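You operate a simulated robot arm through the tools that you are given. There is no shell and no other tool. Be economical: measure what you need, move in short steps, check, and stop when the job is done.

Carry out the task below with a simulated two-armed robot. There is one attempt and no reset: what you move stays moved.

TASK
Put the yellow pawn from the stand top by the bowl on the drying rack and the grey pawn on the stand top by the soap. Shut the basin door by the bowl. Stack the red card deck from the table on top of the green card deck. Take the teal tube and put it on the pad. Take the cream king from the table and put it on the top of the night table. Count the cloth pads on the table, then put as many of the month blocks from the table on the stand top by the bowl. Open the white door, put the brown bishop from the bare front of the dresser top on the floor behind the white door and shut the door again. Shut the shirt drawer. Open the drawer under the bowl, take the white dice from the bare front of the dresser top and leave it in the inside of the drawer under the bowl, then shut the bowl. Open the airer wing. Any order will do. Set down upright: pawn, king, month block, bishop.

The check looks at the end state, three seconds after you hand in, the way a careful person would. Anything else that was tipped, shoved, dropped, spilled or broken makes it a failure. Flat cloth is picked up by pressing the open fingertips on it (5 to 10 N) and closing them slowly along it; thin cloth reads only 2 to 8 mm in the jaws.

THE ROBOT
Two 6-joint arms with two-finger parallel grippers on one trunk, on a base that drives. Base frame: it is fixed to the floor where the robot stands at the start and does not move with it; the origin is under the middle of the robot, x ahead of it, y to its left, z up. Units: mm, degrees, N and s.
The left shoulder is at the start at [60, 187, 1147], the right one opposite. With the tool pointing down near the work surface each hand reaches from about 100 to 580 mm from the robot's upright axis, wherever it stands, measured 20 degrees to its own side. Places, roughly: airer wing [-1300, -4500, 700]; basin door by the bowl [1100, -200, 500]; bishop [-1500, -3000, 750]; card deck [750, -1750, 750]; cloth pad (5x4x5 cm) [700, -2000, 800]; dice [-1500, -1750, 750]; drawer under the bowl [700, 100, 700]; drying rack (27x14 cm) [660, 360, 1120]; floor behind the white door [2500, -400, 300]; inside of the drawer under the bowl [700, 200, 600]; king [750, -2250, 750]; month block [750, -2000, 750]; pad (6x10x3 cm) [500, -1900, 800]; pawn [750, 250, 750]; shirt drawer [-1400, -1900, 600]; stand top by the bowl [800, 200, 800]; stand top by the soap [1800, 200, 800]; teal tube [1000, -1750, 750]; top of the night table [2600, -3600, 600]; white door [2300, -400, 1000]. Payload 1.57 kg a hand.
The tool frame of a hand sits at the grasp point between the pads (the TCP): z along the fingers, y along the line on which they close. The tips reach 30 mm beyond it. Largest opening 110 mm; finger width 24, thickness 12; the body of the gripper, 48 by 112 mm, starts 78 mm behind the TCP.
Orientation is that of the tool frame in the base frame, as a unit quaternion [x, y, z, w]. With the fingers straight down and closing along the base's y, the tool's x points along the base's -x, its y along +y and its z along -z.

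THE INTERFACE
- The arms move only by the tool nudge_tool. It takes "left_moves", "right_moves" or both (then of equal length, played together; a hand with none holds still); each is text: rows parted by semicolons, each of 7 numbers parted by spaces: the shift along the tool's x, y, z in units of 40 mm (1.0 is 40 mm), then the turn, a rotation vector about the tool's x, y, z in units of 4 degrees (1.0 is 4 degrees), then the closure in counts, from 0 (fully open) to 255 (shut). In form: x y z rx ry rz hand; .... A call has 1 to 8 rows; each row shifts and turns the commanded pose from where the row before left it, along the tool's axes as they then stand. A call with a number of a shift or a turn outside -1 to 1 is refused whole. Each row takes 0.2 s and may step no farther than 50 mm and 8.6 degrees from the row before; otherwise, or with a gripper value out of range, the whole call is refused. A pose out of reach is approached as far as the arm can. The call stops where the force on the tool passes 40 N (or 10 N more than at its start, if that is more) or the arm is blocked; 0.2 s more then pass. The fingers move at their own pace (about 153 mm/s each) and stop on an object; they squeeze with about 29 N. The grip force told is the motor's: it shows also when the fingers shut on nothing. Time passes only in rows, and 0.2 s behind the last, so rows that do not move let the fingers close. It gives the time, the measured TCP pose, the force on the tool (base axes), the opening and the grip force at its end, in the units of the frame above (readings bear some noise), with the torque about the TCP (base axes, N m) and any sound that the robot's microphone picked up.
- Cameras (640 x 400 px; columns grow to the right, rows downward): "scene" is now at [19.9, 4.3, 1692.9]; the picture's right is [0.04, -1.00, 0.00], its down [-0.72, -0.03, -0.70] and it looks along [0.70, 0.03, -0.72] (base axes); focal length 262 px, centre (320, 200). "left" rides on the left gripper at [70, -16, -141] in its tool frame; the picture's right is [0.23, 0.97, 0.00], its down [-0.86, 0.20, -0.48] and it looks along [-0.47, 0.11, 0.88] (tool axes); focal length 222 px, centre (320, 200). "right" rides on the right gripper at [70, 16, -141] in its tool frame; the picture's right is [-0.23, 0.97, 0.00], its down [-0.86, -0.20, -0.48] and it looks along [-0.47, -0.11, 0.88] (tool axes); focal length 222 px, centre (320, 200). There is no depth. A picture from a camera that has moved, and an enlarged one, comes with that camera's place and axes in the base frame and with its lens.
- camera(camera): a new picture of that camera. No time passes.
- lift_body(by): slides the trunk up (or, below 0, down) by that many mm; the arms and the scene camera ride with it, the base frame stays. It gives what a move gives, with no picture.
- roll_base(legs): drives the robot by 1 to 6 legs, each [ahead, left, turn to the left] in mm, mm and degrees, along the robot's own axes; the way and the turn of a leg run together, so that a leg with both is an arc; at most 1500 mm and 180 degrees a leg. The arms and the cameras ride along, it lands a little off, and it stops where it bumps. It gives what a move gives.
- aim_head(pan, tilt): turns the head with the scene camera to pan (to the left, within 86 degrees either way) and tilt (down, from -29 to 69), counted from straight ahead of the robot. It gives what a move gives.
- inspect(camera, box): a new picture of the part [left, top, right, bottom] of that camera's present view, enlarged. No time passes.
- job_done(): hands the job in; it is judged then, once.

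Work in short steps. Places have to be worked out from the pictures, the camera data and where the tool is seen: move nearer, look again, correct. Check each grasp and each placing, and mend what went wrong. You have 577 turns and 370 pictures in all, those below and enlarged ones among them. Open the grippers and draw the arms clear of the work before you hand the job in, unless the task says otherwise; then end with one line.

The tools are called as name(argument=value, ...) on one line, values as JSON. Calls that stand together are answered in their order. nudge_tool: Moves the arms, as the interface text tells. Its arguments: {"type":"object","properties":{"left_moves":{"type":"string"},"right_moves":{"type":"string"}},"required":[]} The other tools are called the same way: lift_body (by) slides the trunk up or down; roll_base (legs) drives the base; aim_head (pan, tilt) turns the head that bears the scene camera; camera (camera) takes a picture; inspect (camera, box) takes an enlarged picture of a part of a camera's view; job_done () hands the job in.

At the start:

```text
clock: 0.0
left_position: [398.8, 245.3, 1350.8]
left_tcp_rot: [0.0, 1.0, 0.0, -0.001]
left_force: [-0.5, -0.3, 0.2]
left_torque: [-0.02, 0.02, 0.01]
left_width: 110.1
left_gripper_force: 0.0
right_position: [321.8, -118.9, 1419.6]
right_tcp_rot: [0.001, 1.0, 0.0, -0.001]
right_force: [0.0, 0.1, -0.1]
right_torque: [-0.02, -0.02, -0.01]
right_width: 109.9
right_gripper_force: 0.0
trunk travel left (down, up): [-775.0, 215.0]
robot x, y, heading: [1.1, 3.5, 0.3]
head pan, tilt: [2.3, 45.9]
```

scene: 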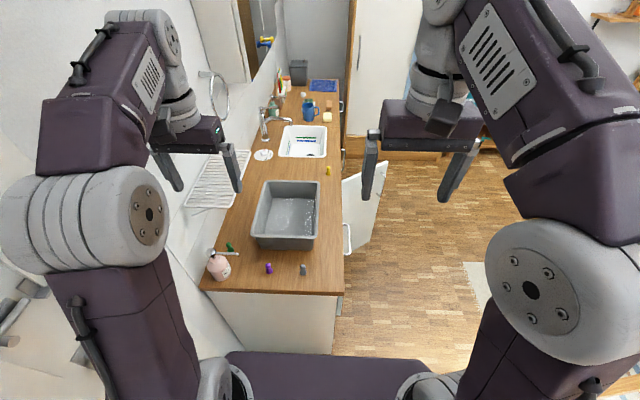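
right: 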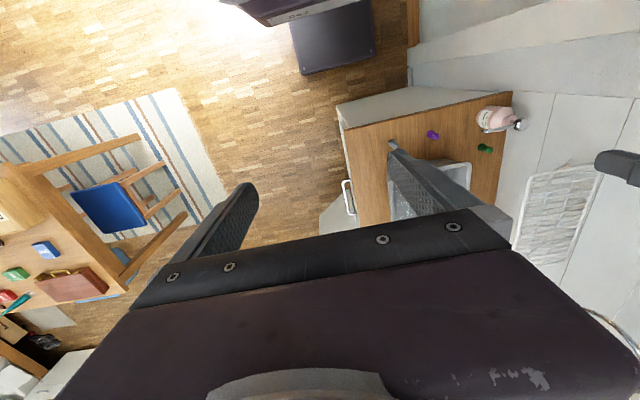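
left: 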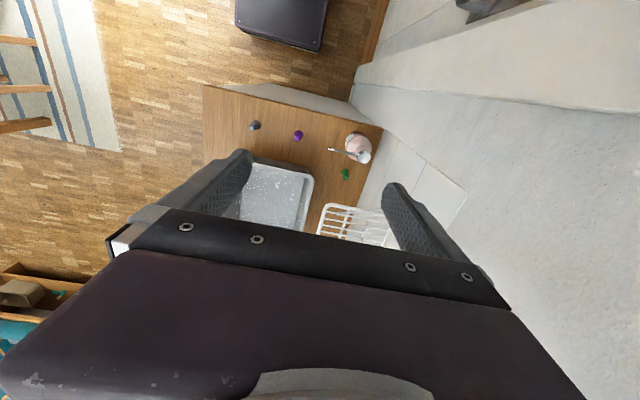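

I start by looking closer at the counter ahead to identify pawns, bowl, basin door and drawer.

inspect(camera="scene", box=[180, 60, 400, 320])

inspect(camera="right", box=[320, 60, 560, 260])

```text
1.54 times, centred on (290, 190) of scene
camera zoom: at [19.9, 4.3, 1692.9], right [0.04, -1.0, 0.0], down [-0.72, -0.03, -0.7], along [0.7, 0.03, -0.72], focal length 403 px, centre (366, 215)
```

zoom: 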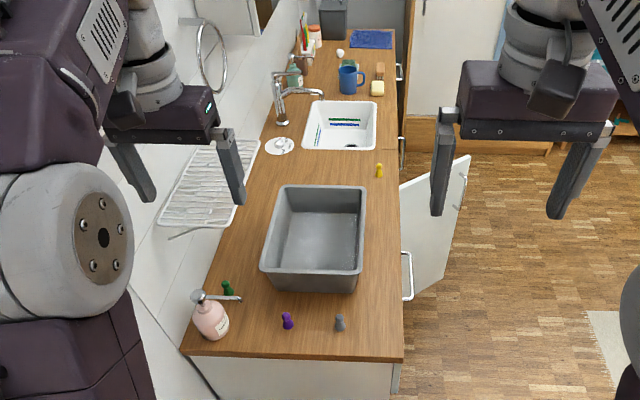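

```text
2.00 times, centred on (440, 160) of right
camera zoom: at [251.7, -101.7, 1561.0], right [0.23, 0.97, 0.0], down [0.86, -0.2, 0.48], along [0.47, -0.11, -0.88], focal length 444 px, centre (80, 280)
```

zoom: 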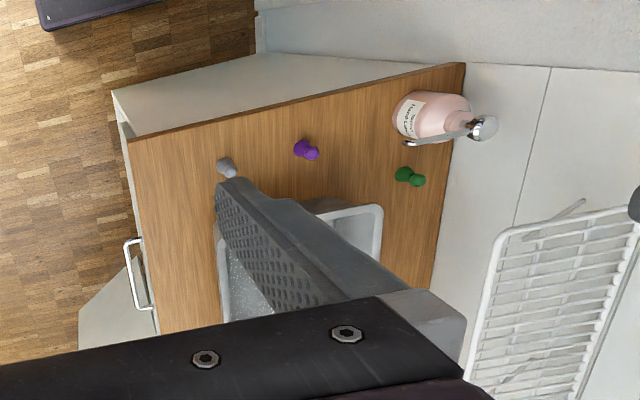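

The counter runs along +x with the grey tub ("bowl"), an open door and the soap bar at the far end. I survey the room by panning the head.

aim_head(pan=-50, tilt=25)

camera(camera="scene")

aim_head(pan=0, tilt=20)

camera(camera="scene")

aim_head(pan=-86, tilt=30)

camera(camera="scene")

```text
clock: 1.2
left_position: [400.3, 244.9, 1350.6]
left_tcp_rot: [0.0, 1.0, 0.0, -0.001]
left_force: [-0.1, 0.2, 0.2]
left_torque: [0.02, 0.02, 0.01]
left_width: 110.2
left_gripper_force: 0.0
right_position: [322.5, -119.5, 1421.1]
right_tcp_rot: [0.0, 1.0, 0.0, 0.0]
right_force: [0.5, 0.2, -0.6]
right_torque: [-0.01, 0.0, -0.02]
right_width: 109.8
right_gripper_force: 0.0
trunk travel left (down, up): [-775.0, 215.0]
robot x, y, heading: [-0.5, 0.9, -0.0]
head pan, tilt: [-50.0, 25.0]
```

```text
364 pictures are left
camera scene: at [-1.3, -69.4, 1724.7], right [-0.77, -0.64, 0.0], down [-0.27, 0.32, -0.91], along [0.58, -0.69, -0.42], focal length 262 px, centre (320, 200)
```

scene: 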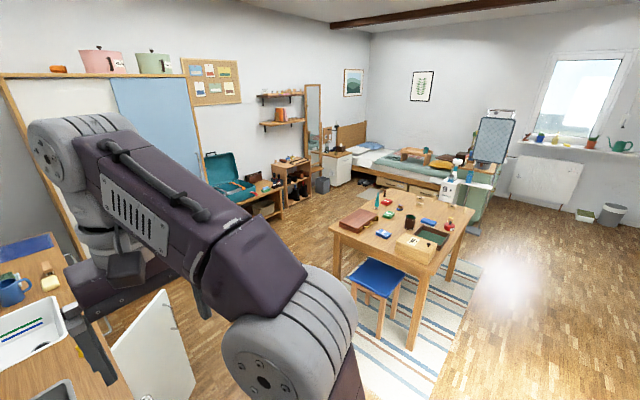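

```text
clock: 2.4
left_position: [399.8, 245.2, 1351.0]
left_tcp_rot: [0.0, 1.0, 0.0, -0.001]
left_force: [0.0, -0.3, 0.4]
left_torque: [-0.01, 0.0, 0.01]
left_width: 110.5
left_gripper_force: 0.2
right_position: [321.3, -120.0, 1420.0]
right_tcp_rot: [0.0, 1.0, 0.0, 0.0]
right_force: [0.0, 0.0, 0.0]
right_torque: [0.0, 0.0, -0.02]
right_width: 109.9
right_gripper_force: 0.0
trunk travel left (down, up): [-775.0, 215.0]
robot x, y, heading: [-3.3, -1.2, 0.1]
head pan, tilt: [0.0, 20.0]
```

```text
363 pictures are left
camera scene: at [32.5, 1.0, 1732.8], right [0.0, -1.0, 0.0], down [-0.34, 0.0, -0.94], along [0.94, 0.0, -0.34], focal length 262 px, centre (320, 200)
```

scene: 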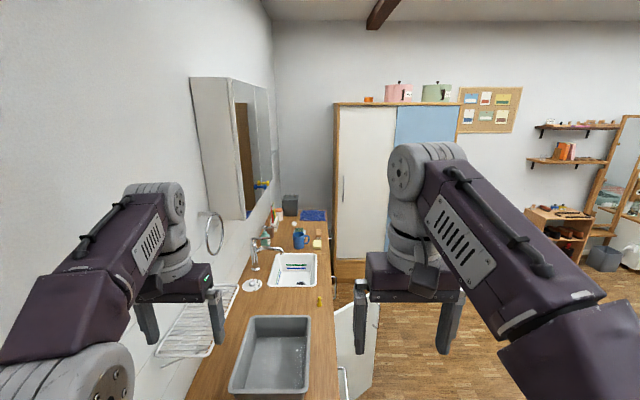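

```text
clock: 4.0
left_position: [400.0, 245.1, 1351.0]
left_tcp_rot: [0.0, 1.0, 0.0, -0.001]
left_force: [-0.3, -0.7, 1.2]
left_torque: [-0.03, 0.01, -0.04]
left_width: 110.1
left_gripper_force: 0.2
right_position: [322.8, -119.7, 1420.1]
right_tcp_rot: [0.001, 1.0, 0.0, 0.0]
right_force: [0.5, -0.3, -1.1]
right_torque: [0.0, 0.03, 0.0]
right_width: 110.2
right_gripper_force: 0.1
trunk travel left (down, up): [-775.0, 215.0]
robot x, y, heading: [-2.3, 0.8, -0.2]
head pan, tilt: [-85.9, 30.0]
```

```text
362 pictures are left
camera scene: at [-54.1, -89.1, 1716.8], right [-1.0, -0.07, 0.0], down [-0.04, 0.5, -0.87], along [0.06, -0.86, -0.5], focal length 262 px, centre (320, 200)
```

scene: 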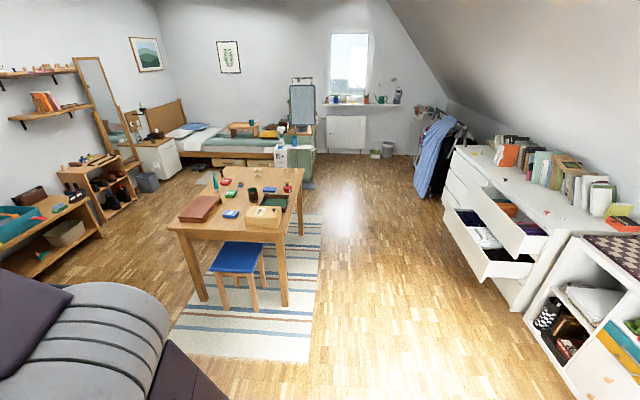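

The layout is clear. I zoom on the table and on the dresser.

inspect(camera="scene", box=[160, 150, 320, 250])

inspect(camera="scene", box=[400, 90, 640, 240])

```text
4.00 times, centred on (240, 200) of scene
camera zoom: at [-54.1, -89.1, 1716.8], right [-1.0, -0.07, 0.0], down [-0.04, 0.5, -0.87], along [0.06, -0.86, -0.5], focal length 1047 px, centre (640, 200)
```

zoom: 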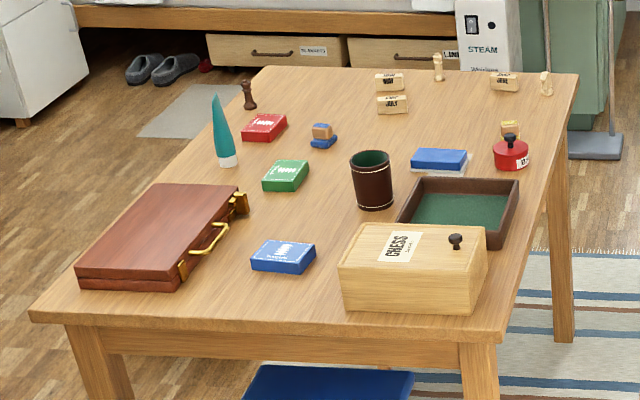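

```text
2.67 times, centred on (520, 165) of scene
camera zoom: at [-54.1, -89.1, 1716.8], right [-1.0, -0.07, 0.0], down [-0.04, 0.5, -0.87], along [0.06, -0.86, -0.5], focal length 698 px, centre (-213, 293)
```

zoom: 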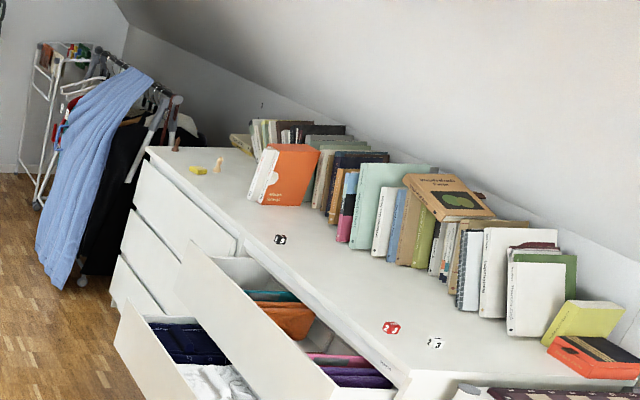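

I look straight down ahead to learn how far the base sticks out and where the counter edge is.

aim_head(pan=0, tilt=69)

camera(camera="scene")

aim_head(pan=-86, tilt=69)

camera(camera="scene")

```text
clock: 5.6
left_position: [399.4, 243.9, 1350.5]
left_tcp_rot: [0.0, 1.0, 0.0, 0.0]
left_force: [0.3, 0.6, -1.1]
left_torque: [-0.04, -0.01, 0.0]
left_width: 110.1
left_gripper_force: 0.0
right_position: [320.8, -120.0, 1420.3]
right_tcp_rot: [-0.001, 1.0, 0.0, 0.0]
right_force: [0.9, -0.3, -0.3]
right_torque: [-0.01, 0.02, 0.0]
right_width: 110.1
right_gripper_force: 0.1
trunk travel left (down, up): [-775.0, 215.0]
robot x, y, heading: [0.5, 2.9, -0.2]
head pan, tilt: [0.0, 68.8]
```

```text
359 pictures are left
camera scene: at [-4.7, 1.1, 1665.3], right [0.0, -1.0, 0.0], down [-0.93, 0.0, -0.36], along [0.36, 0.0, -0.93], focal length 262 px, centre (320, 200)
```

scene: 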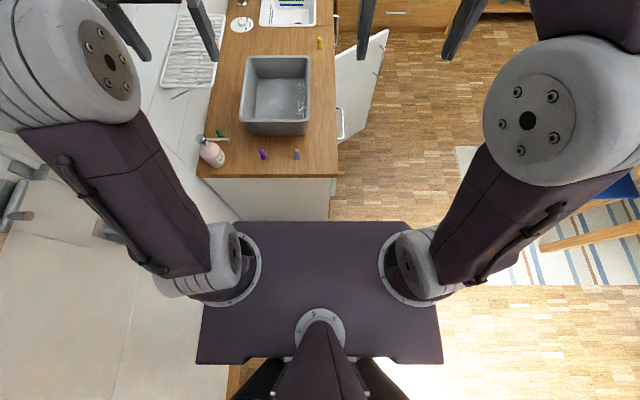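

```text
clock: 7.2
left_position: [399.9, 245.4, 1349.7]
left_tcp_rot: [0.001, 1.0, -0.001, 0.0]
left_force: [0.8, -0.8, 0.7]
left_torque: [-0.02, -0.01, 0.01]
left_width: 110.0
left_gripper_force: 0.1
right_position: [323.5, -119.9, 1419.1]
right_tcp_rot: [-0.001, 1.0, 0.0, 0.0]
right_force: [-0.1, 0.3, 0.7]
right_torque: [0.01, 0.03, -0.04]
right_width: 109.9
right_gripper_force: 0.0
trunk travel left (down, up): [-775.0, 215.0]
robot x, y, heading: [-0.3, -4.9, -0.0]
head pan, tilt: [-85.9, 68.8]
```

```text
358 pictures are left
camera scene: at [-56.6, -54.6, 1665.3], right [-1.0, -0.07, 0.0], down [-0.07, 0.93, -0.36], along [0.03, -0.36, -0.93], focal length 262 px, centre (320, 200)
```

scene: 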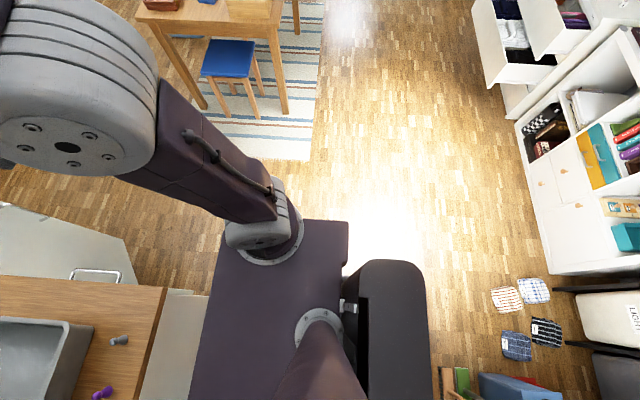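

Base front sits ~210 mm ahead of the axis. I drive 150 ahead so the right hand can take the grey pawn, then view it with the right camera.

roll_base(legs=[[150, 0, 0]])

aim_head(pan=10, tilt=55)

camera(camera="scene")

camera(camera="right")

```text
clock: 8.6
left_position: [545.5, 246.6, 1351.7]
left_tcp_rot: [-0.001, 1.0, -0.001, 0.003]
left_force: [0.0, -0.3, 0.5]
left_torque: [0.0, 0.02, -0.01]
left_width: 109.9
left_gripper_force: 0.1
right_position: [468.7, -117.6, 1421.1]
right_tcp_rot: [-0.001, 1.0, 0.0, 0.001]
right_force: [-0.5, -0.4, 0.8]
right_torque: [0.0, -0.01, -0.04]
right_width: 109.9
right_gripper_force: 0.1
trunk travel left (down, up): [-775.0, 215.0]
robot x, y, heading: [147.1, -4.0, 0.2]
head pan, tilt: [-85.9, 68.8]
```

```text
clock: 10.3
left_position: [548.0, 247.4, 1350.9]
left_tcp_rot: [-0.001, 1.0, 0.0, 0.0]
left_force: [0.9, -0.9, 0.4]
left_torque: [0.01, 0.02, -0.01]
left_width: 109.8
left_gripper_force: 0.1
right_position: [469.4, -116.4, 1420.7]
right_tcp_rot: [-0.002, 1.0, 0.0, 0.0]
right_force: [0.6, 0.4, 0.0]
right_torque: [0.0, -0.03, 0.0]
right_width: 110.1
right_gripper_force: 0.0
trunk travel left (down, up): [-775.0, 215.0]
robot x, y, heading: [152.6, -2.4, 0.4]
head pan, tilt: [10.0, 55.0]
```

```text
357 pictures are left
camera scene: at [158.8, 13.8, 1680.8], right [0.18, -0.98, 0.0], down [-0.81, -0.14, -0.57], along [0.56, 0.1, -0.82], focal length 262 px, centre (320, 200)
```

scene: 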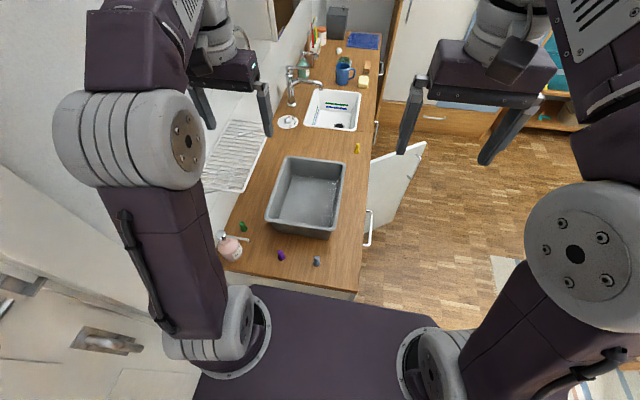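

```text
356 pictures are left
camera right: at [400.3, -100.8, 1561.2], right [0.22, 0.97, 0.0], down [0.86, -0.2, 0.48], along [0.47, -0.11, -0.88], focal length 222 px, centre (320, 200)
```

right: 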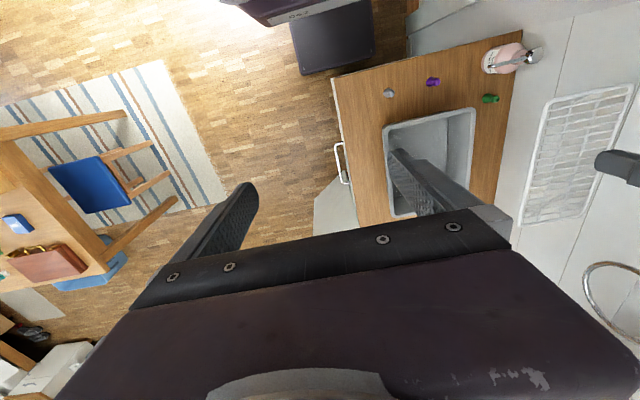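

Triangulating from the two right-camera views puts the grey pawn at about (470, 73, 890), so the counter is ~870 high. I bring the right hand above it.

nudge_tool(right_moves="0 0.6 1 0 0 0 60;0 0.6 1 0 0 0 60;0 0.6 1 0 0 0 60;0 0.6 1 0 0 0 60;0 0.6 1 0 0 0 60;0 0.6 1 0 0 0 60;0 0.6 1 0 0 0 60;0 0.5 1 0 0 0 60")

camera(camera="right")

camera(camera="scene")

```text
clock: 12.1
left_position: [547.6, 247.1, 1351.0]
left_tcp_rot: [-0.001, 1.0, -0.001, 0.001]
left_force: [-0.1, 0.1, -0.6]
left_torque: [-0.02, 0.0, -0.01]
left_width: 110.0
left_gripper_force: 0.0
right_position: [472.9, 72.8, 1099.8]
right_tcp_rot: [-0.002, 1.0, 0.0, 0.0]
right_force: [-0.7, 0.3, 0.0]
right_torque: [0.0, 0.02, 0.01]
right_width: 84.0
right_gripper_force: 0.0
trunk travel left (down, up): [-775.0, 215.0]
robot x, y, heading: [152.9, -0.0, 0.0]
head pan, tilt: [10.0, 55.0]
```

```text
355 pictures are left
camera right: at [401.0, 90.2, 1241.1], right [0.22, 0.97, 0.0], down [0.86, -0.2, 0.48], along [0.47, -0.11, -0.88], focal length 222 px, centre (320, 200)
```

right: 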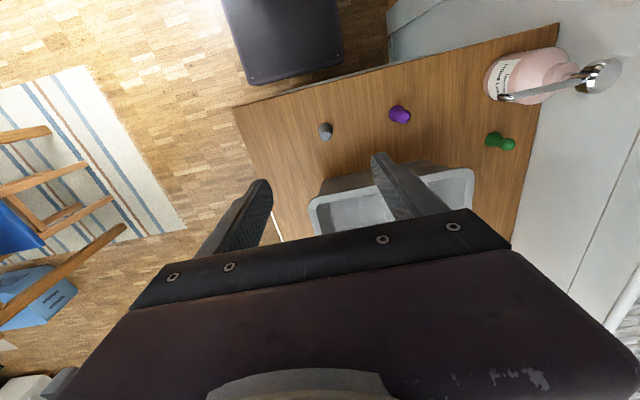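

```text
354 pictures are left
camera scene: at [160.1, 15.5, 1680.8], right [0.18, -0.98, 0.0], down [-0.81, -0.15, -0.57], along [0.56, 0.1, -0.82], focal length 262 px, centre (320, 200)
```

scene: 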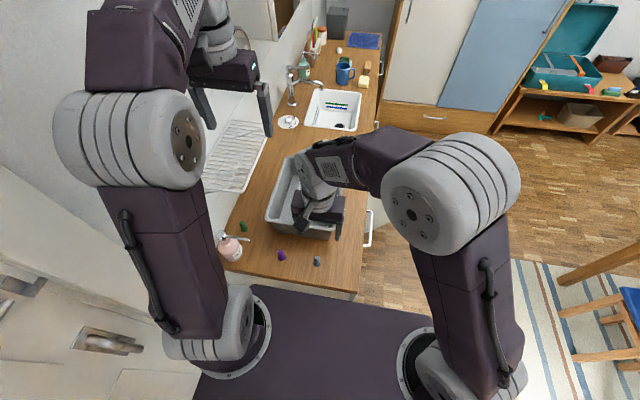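

The pawn shows at about (472, 80). I descend to z≈960 and look again.

nudge_tool(right_moves="0 0.05 0.85 0 0 0 90;0 0.05 0.85 0 0 0 90;0 0.05 0.85 0 0 0 90;0 0 0.8 0 0 0 90")

camera(camera="right")

```text
clock: 13.1
left_position: [549.2, 246.0, 1351.4]
left_tcp_rot: [-0.003, 1.0, 0.0, 0.0]
left_force: [0.3, 0.3, 0.3]
left_torque: [-0.02, 0.01, -0.01]
left_width: 109.8
left_gripper_force: 0.0
right_position: [470.1, 76.2, 964.2]
right_tcp_rot: [-0.001, 1.0, 0.0, 0.001]
right_force: [0.7, 0.2, -0.2]
right_torque: [-0.02, 0.03, 0.0]
right_width: 71.0
right_gripper_force: 0.1
trunk travel left (down, up): [-775.0, 215.0]
robot x, y, heading: [149.2, -1.4, 0.3]
head pan, tilt: [10.0, 55.0]
```

```text
353 pictures are left
camera right: at [400.2, 93.7, 1105.2], right [0.22, 0.97, 0.0], down [0.86, -0.2, 0.48], along [0.47, -0.11, -0.88], focal length 222 px, centre (320, 200)
```

right: 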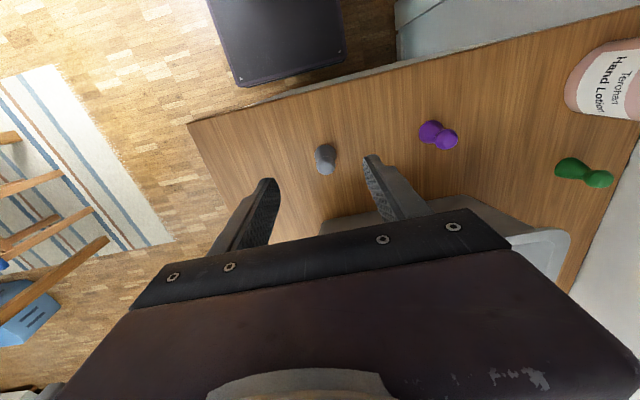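

Pawn at (473, 82). I go down to z≈905 with slight +y correction and close.

nudge_tool(right_moves="-0.05 0.12 0.7 0 0 0 90;0 0 0.7 0 0 0 90;0 0 0 0 0 0 255;0 0 0 0 0 0 255;0 0 0 0 0 0 255")

camera(camera="right")

```text
clock: 14.3
left_position: [547.7, 247.5, 1351.5]
left_tcp_rot: [-0.001, 1.0, 0.0, 0.0]
left_force: [0.0, 0.6, -0.3]
left_torque: [-0.01, -0.01, 0.02]
left_width: 109.9
left_gripper_force: 0.1
right_position: [473.3, 80.3, 909.2]
right_tcp_rot: [-0.002, 1.0, 0.0, 0.0]
right_force: [0.3, -0.5, 0.2]
right_torque: [0.01, -0.01, 0.0]
right_width: 14.8
right_gripper_force: 29.4
trunk travel left (down, up): [-775.0, 215.0]
robot x, y, heading: [149.1, -0.8, 0.3]
head pan, tilt: [10.0, 55.0]
```

```text
352 pictures are left
camera right: at [401.8, 97.3, 1049.9], right [0.22, 0.97, 0.0], down [0.86, -0.2, 0.48], along [0.47, -0.11, -0.88], focal length 222 px, centre (320, 200)
```

right: 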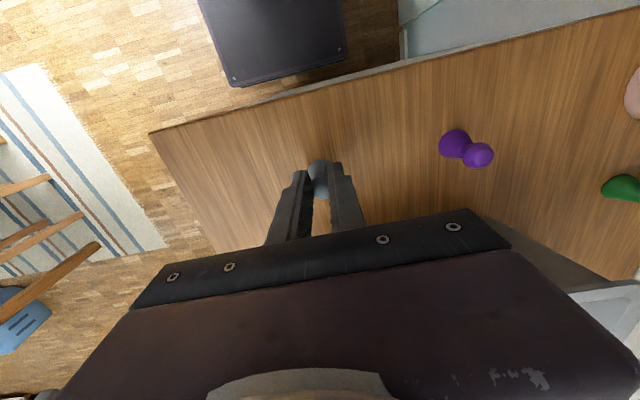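

Grasped (14.8 mm). I lift it straight up and back toward its own side.

nudge_tool(right_moves="0 0 -1 0 0 0 255;0 0 -1 0 0 0 255;0 0 -1 0 0 0 255;0 -0.5 -1 0 0 0 255;0 -0.7 -0.9 0 0 0 255;0 -0.7 -0.9 0 0 0 255;0 -0.7 -0.9 0 0 0 255;0 -0.7 -0.9 0 0 0 255")

camera(camera="right")

```text
clock: 16.1
left_position: [546.4, 245.0, 1352.2]
left_tcp_rot: [-0.002, 1.0, 0.001, 0.001]
left_force: [-0.6, -0.7, 0.2]
left_torque: [0.05, -0.05, 0.02]
left_width: 109.9
left_gripper_force: 0.1
right_position: [474.4, -52.3, 1216.6]
right_tcp_rot: [-0.001, 1.0, 0.001, -0.001]
right_force: [-0.4, -0.5, -0.4]
right_torque: [-0.01, -0.02, 0.02]
right_width: 15.0
right_gripper_force: 29.1
trunk travel left (down, up): [-775.0, 215.0]
robot x, y, heading: [147.2, 1.8, 0.3]
head pan, tilt: [10.0, 55.0]
```

```text
351 pictures are left
camera right: at [403.3, -35.8, 1356.8], right [0.22, 0.97, 0.0], down [0.86, -0.2, 0.48], along [0.47, -0.11, -0.88], focal length 222 px, centre (320, 200)
```

right: 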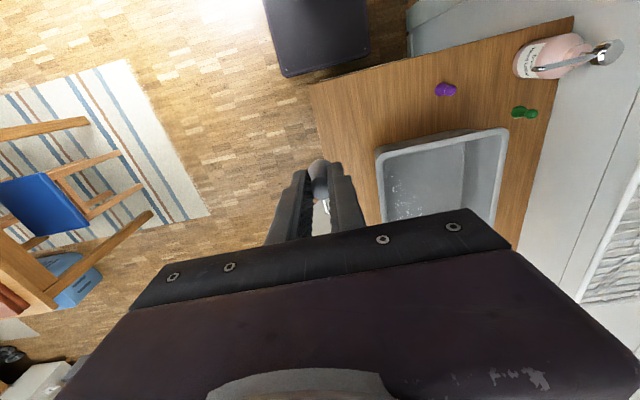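

Now I back up and slide right to view the counter's front, door and drawer.

roll_base(legs=[[-100, 0, 0], [0, -700, 0]])

aim_head(pan=35, tilt=40)

camera(camera="scene")

```text
clock: 20.7
left_position: [448.2, -455.7, 1351.0]
left_tcp_rot: [0.004, 1.0, 0.0, 0.0]
left_force: [0.5, 0.8, 0.0]
left_torque: [0.01, 0.01, 0.01]
left_width: 109.9
left_gripper_force: 0.2
right_position: [372.2, -752.4, 1213.3]
right_tcp_rot: [0.005, 1.0, 0.0, 0.0]
right_force: [0.3, 0.1, 0.3]
right_torque: [0.0, 0.01, 0.01]
right_width: 17.4
right_gripper_force: 28.7
trunk travel left (down, up): [-775.0, 215.0]
robot x, y, heading: [49.4, -696.0, -0.8]
head pan, tilt: [10.0, 55.0]
```

```text
clock: 21.6
left_position: [447.4, -456.8, 1350.9]
left_tcp_rot: [0.004, 1.0, 0.0, 0.0]
left_force: [0.1, 0.3, 0.2]
left_torque: [0.01, 0.01, 0.01]
left_width: 110.2
left_gripper_force: 0.0
right_position: [371.1, -753.5, 1214.4]
right_tcp_rot: [0.004, 1.0, 0.0, 0.0]
right_force: [-0.4, 0.5, -0.1]
right_torque: [-0.02, -0.02, 0.02]
right_width: 16.9
right_gripper_force: 29.2
trunk travel left (down, up): [-775.0, 215.0]
robot x, y, heading: [46.1, -697.1, -0.5]
head pan, tilt: [35.0, 40.0]
```

```text
350 pictures are left
camera scene: at [55.7, -649.0, 1701.4], right [0.57, -0.82, 0.0], down [-0.53, -0.36, -0.77], along [0.63, 0.43, -0.64], focal length 262 px, centre (320, 200)
```

scene: 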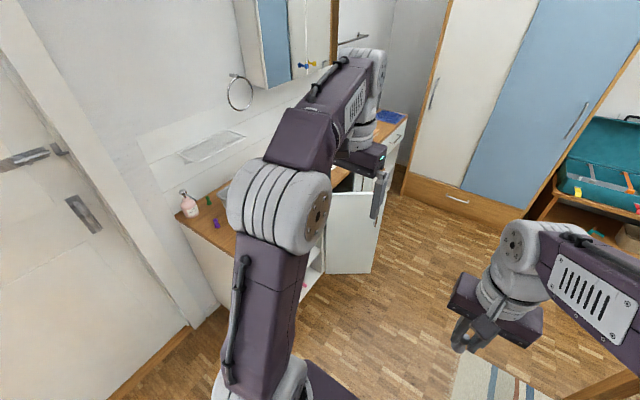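

The arm blocks the view; I turn the robot to face the counter front from a distance.

roll_base(legs=[[0, 0, 60], [0, -350, 0]])

aim_head(pan=0, tilt=42)

camera(camera="scene")

camera(camera="left")

```text
clock: 26.5
left_position: [338.5, -403.6, 1351.2]
left_tcp_rot: [-0.503, 0.864, -0.001, 0.0]
left_force: [-0.2, -0.1, -0.7]
left_torque: [-0.03, 0.01, -0.01]
left_width: 109.8
left_gripper_force: 0.1
right_position: [560.6, -615.6, 1214.6]
right_tcp_rot: [-0.503, 0.864, -0.001, 0.001]
right_force: [-0.6, -0.3, -1.0]
right_torque: [-0.03, -0.03, -0.02]
right_width: 17.0
right_gripper_force: 28.8
trunk travel left (down, up): [-775.0, 215.0]
robot x, y, heading: [355.5, -875.9, 60.4]
head pan, tilt: [35.0, 40.0]
```

```text
clock: 27.6
left_position: [338.7, -403.1, 1350.8]
left_tcp_rot: [-0.503, 0.864, 0.001, 0.0]
left_force: [0.1, 0.1, 0.4]
left_torque: [0.01, 0.0, 0.0]
left_width: 109.8
left_gripper_force: 0.0
right_position: [561.3, -614.4, 1216.3]
right_tcp_rot: [-0.503, 0.864, 0.0, 0.0]
right_force: [0.6, -0.9, -0.6]
right_torque: [0.01, 0.0, -0.06]
right_width: 16.9
right_gripper_force: 29.4
trunk travel left (down, up): [-775.0, 215.0]
robot x, y, heading: [355.8, -870.6, 60.3]
head pan, tilt: [0.0, 42.0]
```

```text
349 pictures are left
camera scene: at [366.1, -850.8, 1698.5], right [0.87, -0.49, 0.0], down [-0.33, -0.58, -0.74], along [0.37, 0.65, -0.67], focal length 262 px, centre (320, 200)
```

scene: 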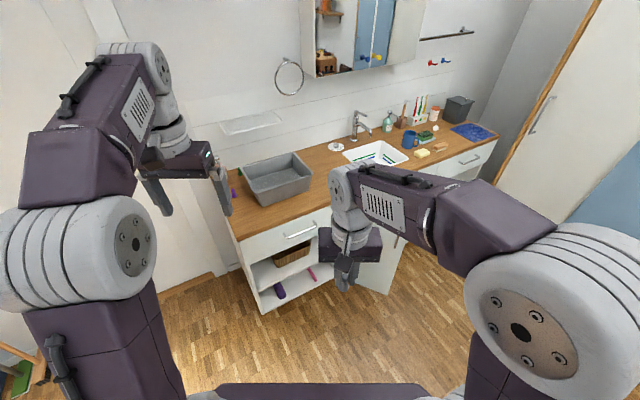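

```text
348 pictures are left
camera left: at [318.6, -473.0, 1492.3], right [-0.96, 0.28, 0.0], down [0.25, 0.84, 0.48], along [0.14, 0.46, -0.88], focal length 222 px, centre (320, 200)
```

left: 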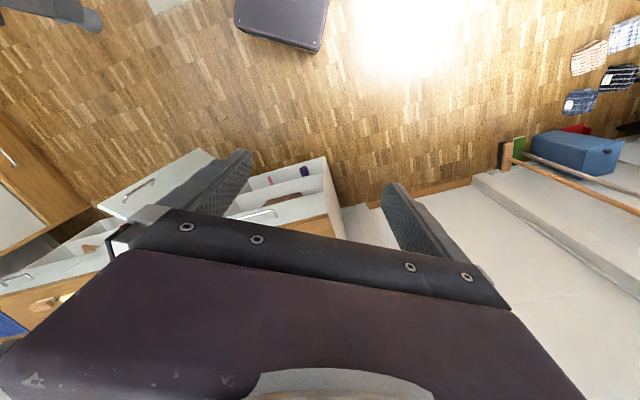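

I zoom on the counter's front.

inspect(camera="scene", box=[200, 80, 520, 320])

```text
1.67 times, centred on (360, 200) of scene
camera zoom: at [366.1, -850.8, 1698.5], right [0.87, -0.49, 0.0], down [-0.33, -0.58, -0.74], along [0.37, 0.65, -0.67], focal length 436 px, centre (253, 200)
```

zoom: 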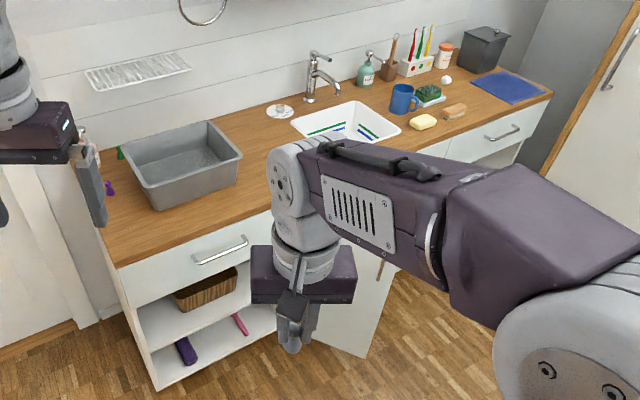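

I drive to stand in front of the door at a distance, facing the counter squarely.

roll_base(legs=[[424, -442, 0], [0, 0, 29.7]])

camera(camera="scene")

camera(camera="right")

camera(camera="left")

```text
clock: 32.5
left_position: [709.9, -318.6, 1349.7]
left_tcp_rot: [0.71, -0.704, 0.0, -0.001]
left_force: [0.2, 0.0, 0.4]
left_torque: [0.01, -0.02, 0.0]
left_width: 109.9
left_gripper_force: 0.0
right_position: [1007.2, -389.4, 1214.5]
right_tcp_rot: [0.71, -0.705, 0.0, 0.0]
right_force: [-0.2, 0.8, -0.1]
right_torque: [-0.02, 0.01, 0.04]
right_width: 16.8
right_gripper_force: 28.8
trunk travel left (down, up): [-775.0, 215.0]
robot x, y, heading: [956.7, -717.3, 90.4]
head pan, tilt: [0.0, 42.0]
```

```text
346 pictures are left
camera scene: at [956.8, -690.9, 1698.5], right [1.0, 0.01, 0.0], down [0.0, -0.67, -0.74], along [-0.01, 0.74, -0.67], focal length 262 px, centre (320, 200)
```

scene: 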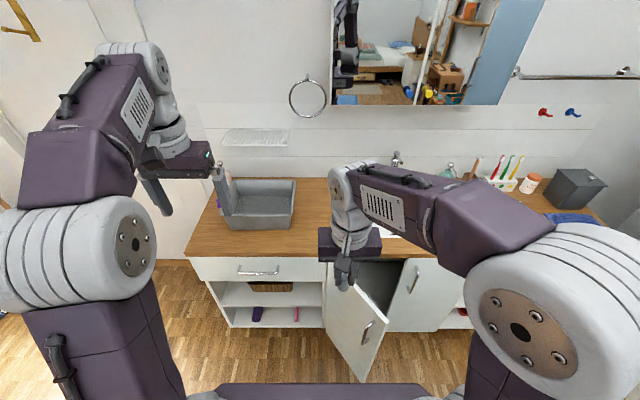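

```text
345 pictures are left
camera right: at [990.9, -458.3, 1356.2], right [-0.98, 0.22, 0.0], down [0.19, 0.86, 0.48], along [0.1, 0.47, -0.88], focal length 222 px, centre (320, 200)
```

right: 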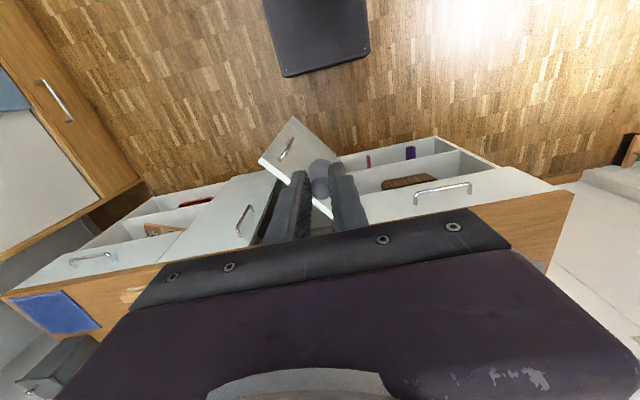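

```text
344 pictures are left
camera left: at [726.0, -387.8, 1492.4], right [-0.97, -0.23, 0.0], down [-0.21, 0.85, 0.48], along [-0.11, 0.47, -0.88], focal length 222 px, centre (320, 200)
```

left: 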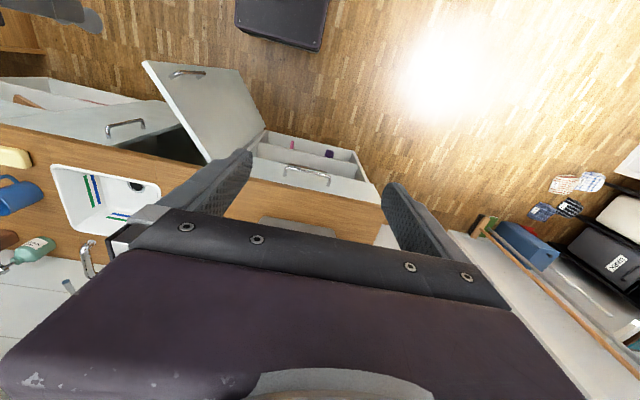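

The open door is hinged at about (1035, -60), free edge at (1210, -305), top ≈760, opened ~54°; the drawer handle is at (700, -95, 775). I shift right so the left hand gets in front of the door's outer face and lower the trunk.

roll_base(legs=[[0, -340, 0]])

lift_body(by=-350)

nudge_tool(left_moves="0 0 1 0 0 0 255;0 0 1 0 0 0 255;0 0 1 0 0 0 255;0 0 1 0 0 0 255;0 0 1 0 0 0 255")

camera(camera="left")

camera(camera="scene")

```text
clock: 34.8
left_position: [1050.3, -315.8, 1351.0]
left_tcp_rot: [0.712, -0.702, 0.001, -0.002]
left_force: [-0.5, -0.2, -0.3]
left_torque: [-0.02, -0.03, -0.02]
left_width: 109.9
left_gripper_force: 0.0
right_position: [1349.5, -385.6, 1213.6]
right_tcp_rot: [0.712, -0.702, 0.001, 0.0]
right_force: [-0.5, 0.5, -0.1]
right_torque: [0.02, -0.05, 0.03]
right_width: 17.0
right_gripper_force: 29.4
trunk travel left (down, up): [-775.0, 215.0]
robot x, y, heading: [1302.3, -710.5, 90.7]
head pan, tilt: [0.0, 42.0]
```

```text
clock: 38.2
left_position: [1051.8, -315.1, 1001.5]
left_tcp_rot: [0.713, -0.702, 0.0, 0.0]
left_force: [-0.6, 0.6, 0.2]
left_torque: [0.01, 0.02, 0.01]
left_width: 110.2
left_gripper_force: 0.1
right_position: [1351.4, -385.6, 865.2]
right_tcp_rot: [0.713, -0.702, 0.0, 0.0]
right_force: [0.4, 0.1, 0.3]
right_torque: [0.01, -0.03, 0.0]
right_width: 17.0
right_gripper_force: 29.2
trunk travel left (down, up): [-425.0, 565.0]
robot x, y, heading: [1303.3, -709.6, 90.7]
head pan, tilt: [0.0, 42.0]
```

```text
clock: 39.4
left_position: [1050.5, -313.9, 799.1]
left_tcp_rot: [0.712, -0.702, 0.0, 0.0]
left_force: [-0.5, 0.4, 0.4]
left_torque: [-0.02, 0.02, -0.02]
left_width: 0.2
left_gripper_force: 21.3
right_position: [1349.9, -385.9, 864.2]
right_tcp_rot: [0.712, -0.702, -0.001, 0.0]
right_force: [0.6, -0.1, 1.1]
right_torque: [-0.02, -0.01, 0.0]
right_width: 17.0
right_gripper_force: 28.9
trunk travel left (down, up): [-425.0, 565.0]
robot x, y, heading: [1298.8, -714.6, 90.6]
head pan, tilt: [0.0, 42.0]
```

```text
343 pictures are left
camera left: at [1067.6, -383.9, 941.3], right [-0.97, -0.24, 0.0], down [-0.21, 0.85, 0.48], along [-0.12, 0.46, -0.88], focal length 222 px, centre (320, 200)
```

left: 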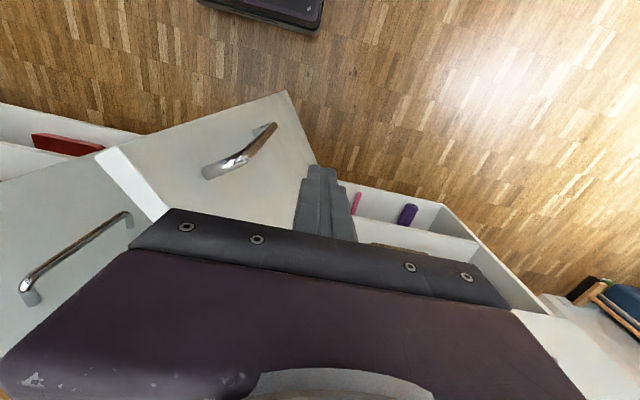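

```text
342 pictures are left
camera scene: at [1301.6, -686.8, 1348.5], right [1.0, 0.01, 0.0], down [0.01, -0.67, -0.74], along [-0.01, 0.74, -0.67], focal length 262 px, centre (320, 200)
```

scene: 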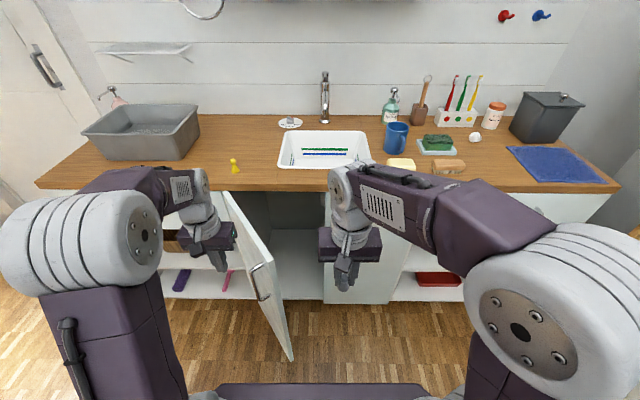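

The fingertips are just above door-top level, 130 mm off its outer face. I lower and push along the arc with the closed left hand.

nudge_tool(left_moves="0 0 0.9 0 0 0 255;0 0 0.9 0 0 0 255;-0.33 -0.97 0 0 0 0 255;-0.33 -0.97 0 0 0 0 255;-0.33 -0.97 0 0 0 0 255;-0.6 -0.75 0 0 0 0 255;-0.6 -0.75 0 0 0 0 255")

camera(camera="scene")

```text
clock: 41.0
left_position: [1229.5, -223.5, 729.0]
left_tcp_rot: [0.712, -0.703, 0.0, 0.0]
left_force: [0.1, 0.0, 0.5]
left_torque: [0.07, 0.01, -0.02]
left_width: 0.0
left_gripper_force: 21.1
right_position: [1351.5, -384.8, 864.5]
right_tcp_rot: [0.712, -0.702, 0.0, 0.0]
right_force: [1.1, -0.4, -0.6]
right_torque: [0.02, -0.03, -0.01]
right_width: 16.8
right_gripper_force: 28.6
trunk travel left (down, up): [-425.0, 565.0]
robot x, y, heading: [1303.5, -713.5, 90.5]
head pan, tilt: [0.0, 42.0]
```

```text
341 pictures are left
camera scene: at [1302.5, -686.8, 1348.5], right [1.0, 0.01, 0.0], down [0.01, -0.67, -0.74], along [-0.01, 0.74, -0.67], focal length 262 px, centre (320, 200)
```

scene: 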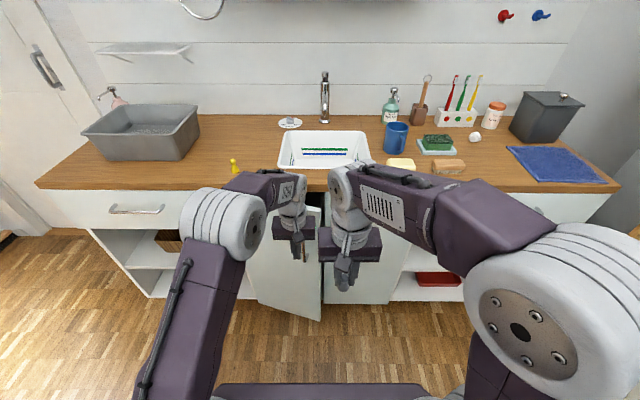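

Door is about two-thirds shut. I drive ahead 120 to push the rest with the hand as it stands.

roll_base(legs=[[115, 0, 0]])

camera(camera="scene")

camera(camera="left")

```text
clock: 42.2
left_position: [1227.3, -110.0, 728.0]
left_tcp_rot: [0.711, -0.703, 0.0, 0.0]
left_force: [0.2, -0.4, 0.5]
left_torque: [-0.03, -0.01, 0.04]
left_width: 0.0
left_gripper_force: 20.7
right_position: [1349.7, -272.6, 864.5]
right_tcp_rot: [0.711, -0.703, 0.0, 0.0]
right_force: [0.4, 0.2, -0.3]
right_torque: [-0.02, 0.0, 0.01]
right_width: 17.1
right_gripper_force: 28.5
trunk travel left (down, up): [-425.0, 565.0]
robot x, y, heading: [1302.8, -595.1, 90.7]
head pan, tilt: [0.0, 42.0]
```

```text
340 pictures are left
camera scene: at [1300.5, -573.0, 1348.4], right [1.0, 0.01, 0.0], down [0.01, -0.67, -0.74], along [-0.01, 0.74, -0.67], focal length 262 px, centre (320, 200)
```

scene: 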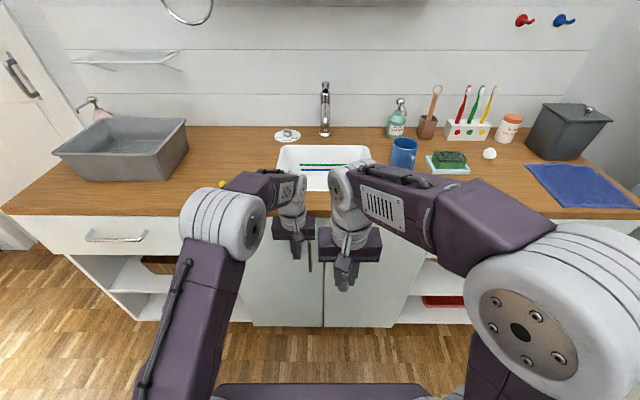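

```text
339 pictures are left
camera left: at [1243.9, -179.9, 869.7], right [-0.97, -0.24, 0.0], down [-0.21, 0.85, 0.48], along [-0.11, 0.46, -0.88], focal length 222 px, centre (320, 200)
```

left: 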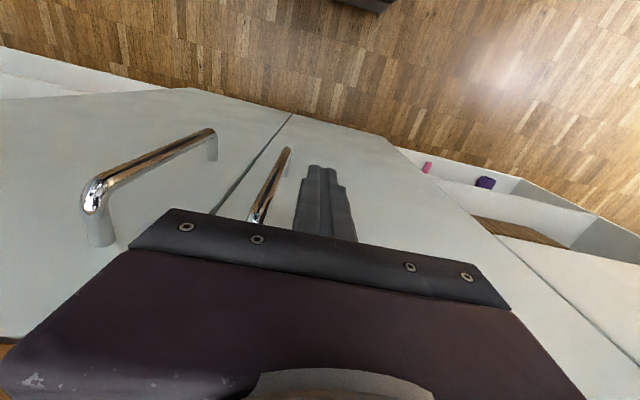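

Nearly flush; I press a little further until force builds.

nudge_tool(left_moves="-0.3 0 0 0 0 0 255;-0.3 0 0 0 0 0 255;-0.3 0 0 0 0 0 255;-0.3 0 0 0 0 0 255;-0.3 0 0 0 0 0 255")

camera(camera="left")

```text
clock: 42.6
left_position: [1226.6, -109.9, 729.3]
left_tcp_rot: [0.71, -0.704, 0.004, 0.008]
left_force: [-1.2, -23.6, 9.3]
left_torque: [3.18, -0.31, -0.32]
left_width: 0.0
left_gripper_force: 21.3
right_position: [1348.7, -277.5, 867.3]
right_tcp_rot: [0.711, -0.703, -0.002, -0.003]
right_force: [0.2, -0.4, 1.3]
right_torque: [0.06, 0.02, 0.02]
right_width: 17.2
right_gripper_force: 28.8
trunk travel left (down, up): [-425.0, 565.0]
robot x, y, heading: [1303.3, -603.6, 90.5]
head pan, tilt: [0.0, 42.0]
stopped in row 2 (left hand): the force on the tool passed its limit (the readings are from after the stop); the commanded pose is now the measured one
```

```text
338 pictures are left
camera left: at [1243.4, -177.3, 871.7], right [-0.97, -0.23, 0.01], down [-0.2, 0.86, 0.47], along [-0.12, 0.45, -0.89], focal length 222 px, centre (320, 200)
```

left: 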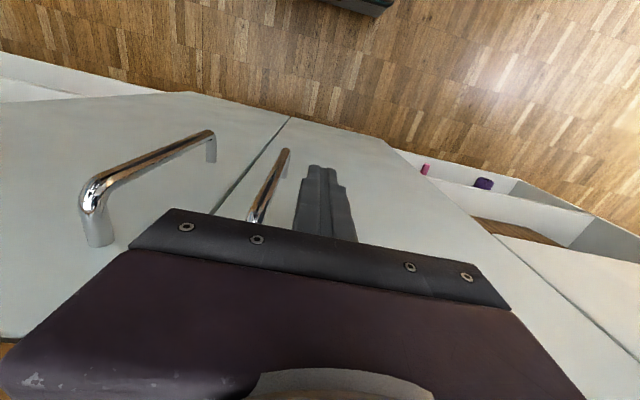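

The door is shut (resisted at once). I back the left hand off and raise the trunk.

nudge_tool(left_moves="0.8 0 0 0 0 0 120;0.8 0.2 0 0 0 0 120;0 0.3 -1 0 0 0 120")

lift_body(by=320)

roll_base(legs=[[0, 140, 0], [170, 0, 0]])

camera(camera="scene")

camera(camera="left")

```text
clock: 43.5
left_position: [1205.7, -170.3, 767.1]
left_tcp_rot: [0.71, -0.704, 0.005, 0.007]
left_force: [0.2, 0.4, -0.6]
left_torque: [0.03, 0.03, -0.04]
left_width: 58.4
left_gripper_force: 0.0
right_position: [1349.3, -273.9, 864.2]
right_tcp_rot: [0.711, -0.703, -0.001, -0.001]
right_force: [0.5, -0.3, 0.9]
right_torque: [0.01, -0.05, 0.01]
right_width: 16.6
right_gripper_force: 29.0
trunk travel left (down, up): [-425.0, 565.0]
robot x, y, heading: [1303.6, -601.0, 90.9]
head pan, tilt: [0.0, 42.0]
```

```text
clock: 46.6
left_position: [1206.9, -169.3, 1088.0]
left_tcp_rot: [0.711, -0.704, 0.005, 0.008]
left_force: [1.0, 0.9, 0.5]
left_torque: [-0.02, -0.01, -0.02]
left_width: 58.1
left_gripper_force: 0.0
right_position: [1350.1, -273.9, 1184.7]
right_tcp_rot: [0.711, -0.703, 0.0, 0.0]
right_force: [0.6, -0.7, -0.8]
right_torque: [-0.01, 0.01, 0.02]
right_width: 16.9
right_gripper_force: 28.9
trunk travel left (down, up): [-745.0, 245.0]
robot x, y, heading: [1300.4, -598.8, 90.8]
head pan, tilt: [0.0, 42.0]
```

```text
clock: 49.0
left_position: [1064.9, -4.8, 1089.3]
left_tcp_rot: [0.709, -0.705, 0.003, 0.007]
left_force: [0.0, 0.6, -0.6]
left_torque: [0.0, 0.0, -0.01]
left_width: 58.2
left_gripper_force: 0.2
right_position: [1208.5, -109.1, 1185.7]
right_tcp_rot: [0.71, -0.704, -0.001, -0.001]
right_force: [0.4, 1.1, -1.0]
right_torque: [0.06, 0.03, -0.02]
right_width: 16.7
right_gripper_force: 28.9
trunk travel left (down, up): [-745.0, 245.0]
robot x, y, heading: [1156.6, -431.5, 90.7]
head pan, tilt: [0.0, 42.0]
```

```text
337 pictures are left
camera scene: at [1157.7, -411.8, 1668.6], right [1.0, 0.01, 0.0], down [0.01, -0.67, -0.74], along [-0.01, 0.74, -0.67], focal length 262 px, centre (320, 200)
```

scene: 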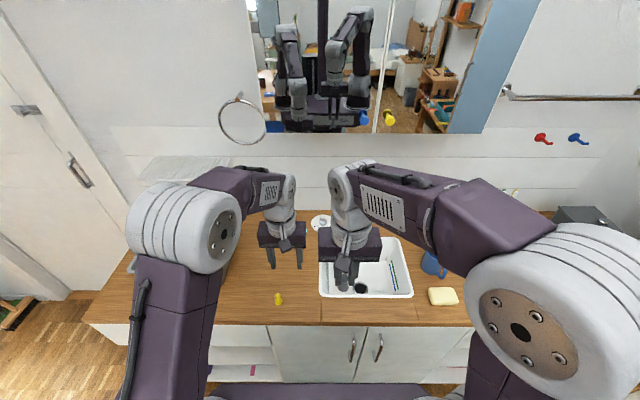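

```text
336 pictures are left
camera left: at [1081.8, -72.4, 1230.9], right [-0.97, -0.23, 0.01], down [-0.2, 0.86, 0.47], along [-0.12, 0.45, -0.89], focal length 222 px, centre (320, 200)
```

left: 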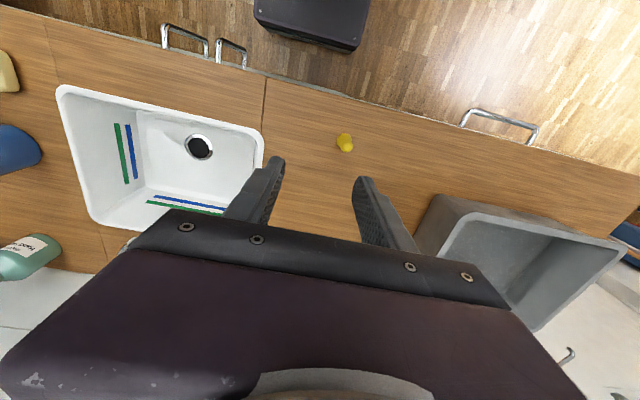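

The yellow pawn is at about (1023, -4). I shift over it and descend to z≈965.

nudge_tool(left_moves="0 0.35 0.9 0 0 0 110;0 0.35 0.9 0 0 0 110;0 0.35 0.9 0 0 0 110;0 0 0.4 0 0 0 110")

camera(camera="left")

```text
clock: 50.0
left_position: [1021.8, -7.2, 963.8]
left_tcp_rot: [0.709, -0.705, 0.005, 0.007]
left_force: [-0.6, -0.4, 0.0]
left_torque: [0.03, -0.02, 0.0]
left_width: 62.5
left_gripper_force: 0.1
right_position: [1208.2, -105.9, 1186.4]
right_tcp_rot: [0.711, -0.703, -0.001, 0.0]
right_force: [0.3, -0.2, -0.5]
right_torque: [0.01, 0.03, -0.04]
right_width: 16.8
right_gripper_force: 28.9
trunk travel left (down, up): [-745.0, 245.0]
robot x, y, heading: [1156.4, -435.1, 90.6]
head pan, tilt: [0.0, 42.0]
```

```text
335 pictures are left
camera left: at [1038.7, -74.1, 1106.5], right [-0.97, -0.23, 0.01], down [-0.2, 0.86, 0.46], along [-0.12, 0.45, -0.89], focal length 222 px, centre (320, 200)
```

left: 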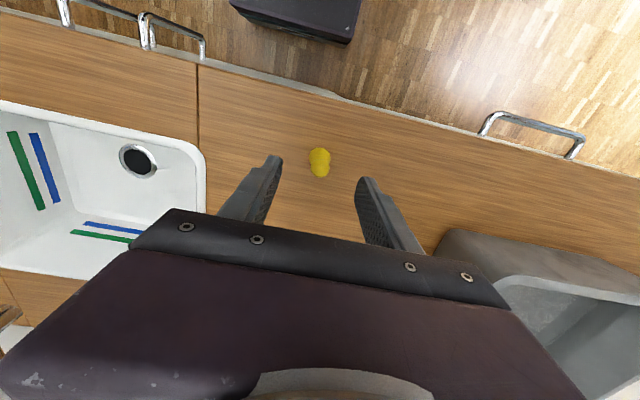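

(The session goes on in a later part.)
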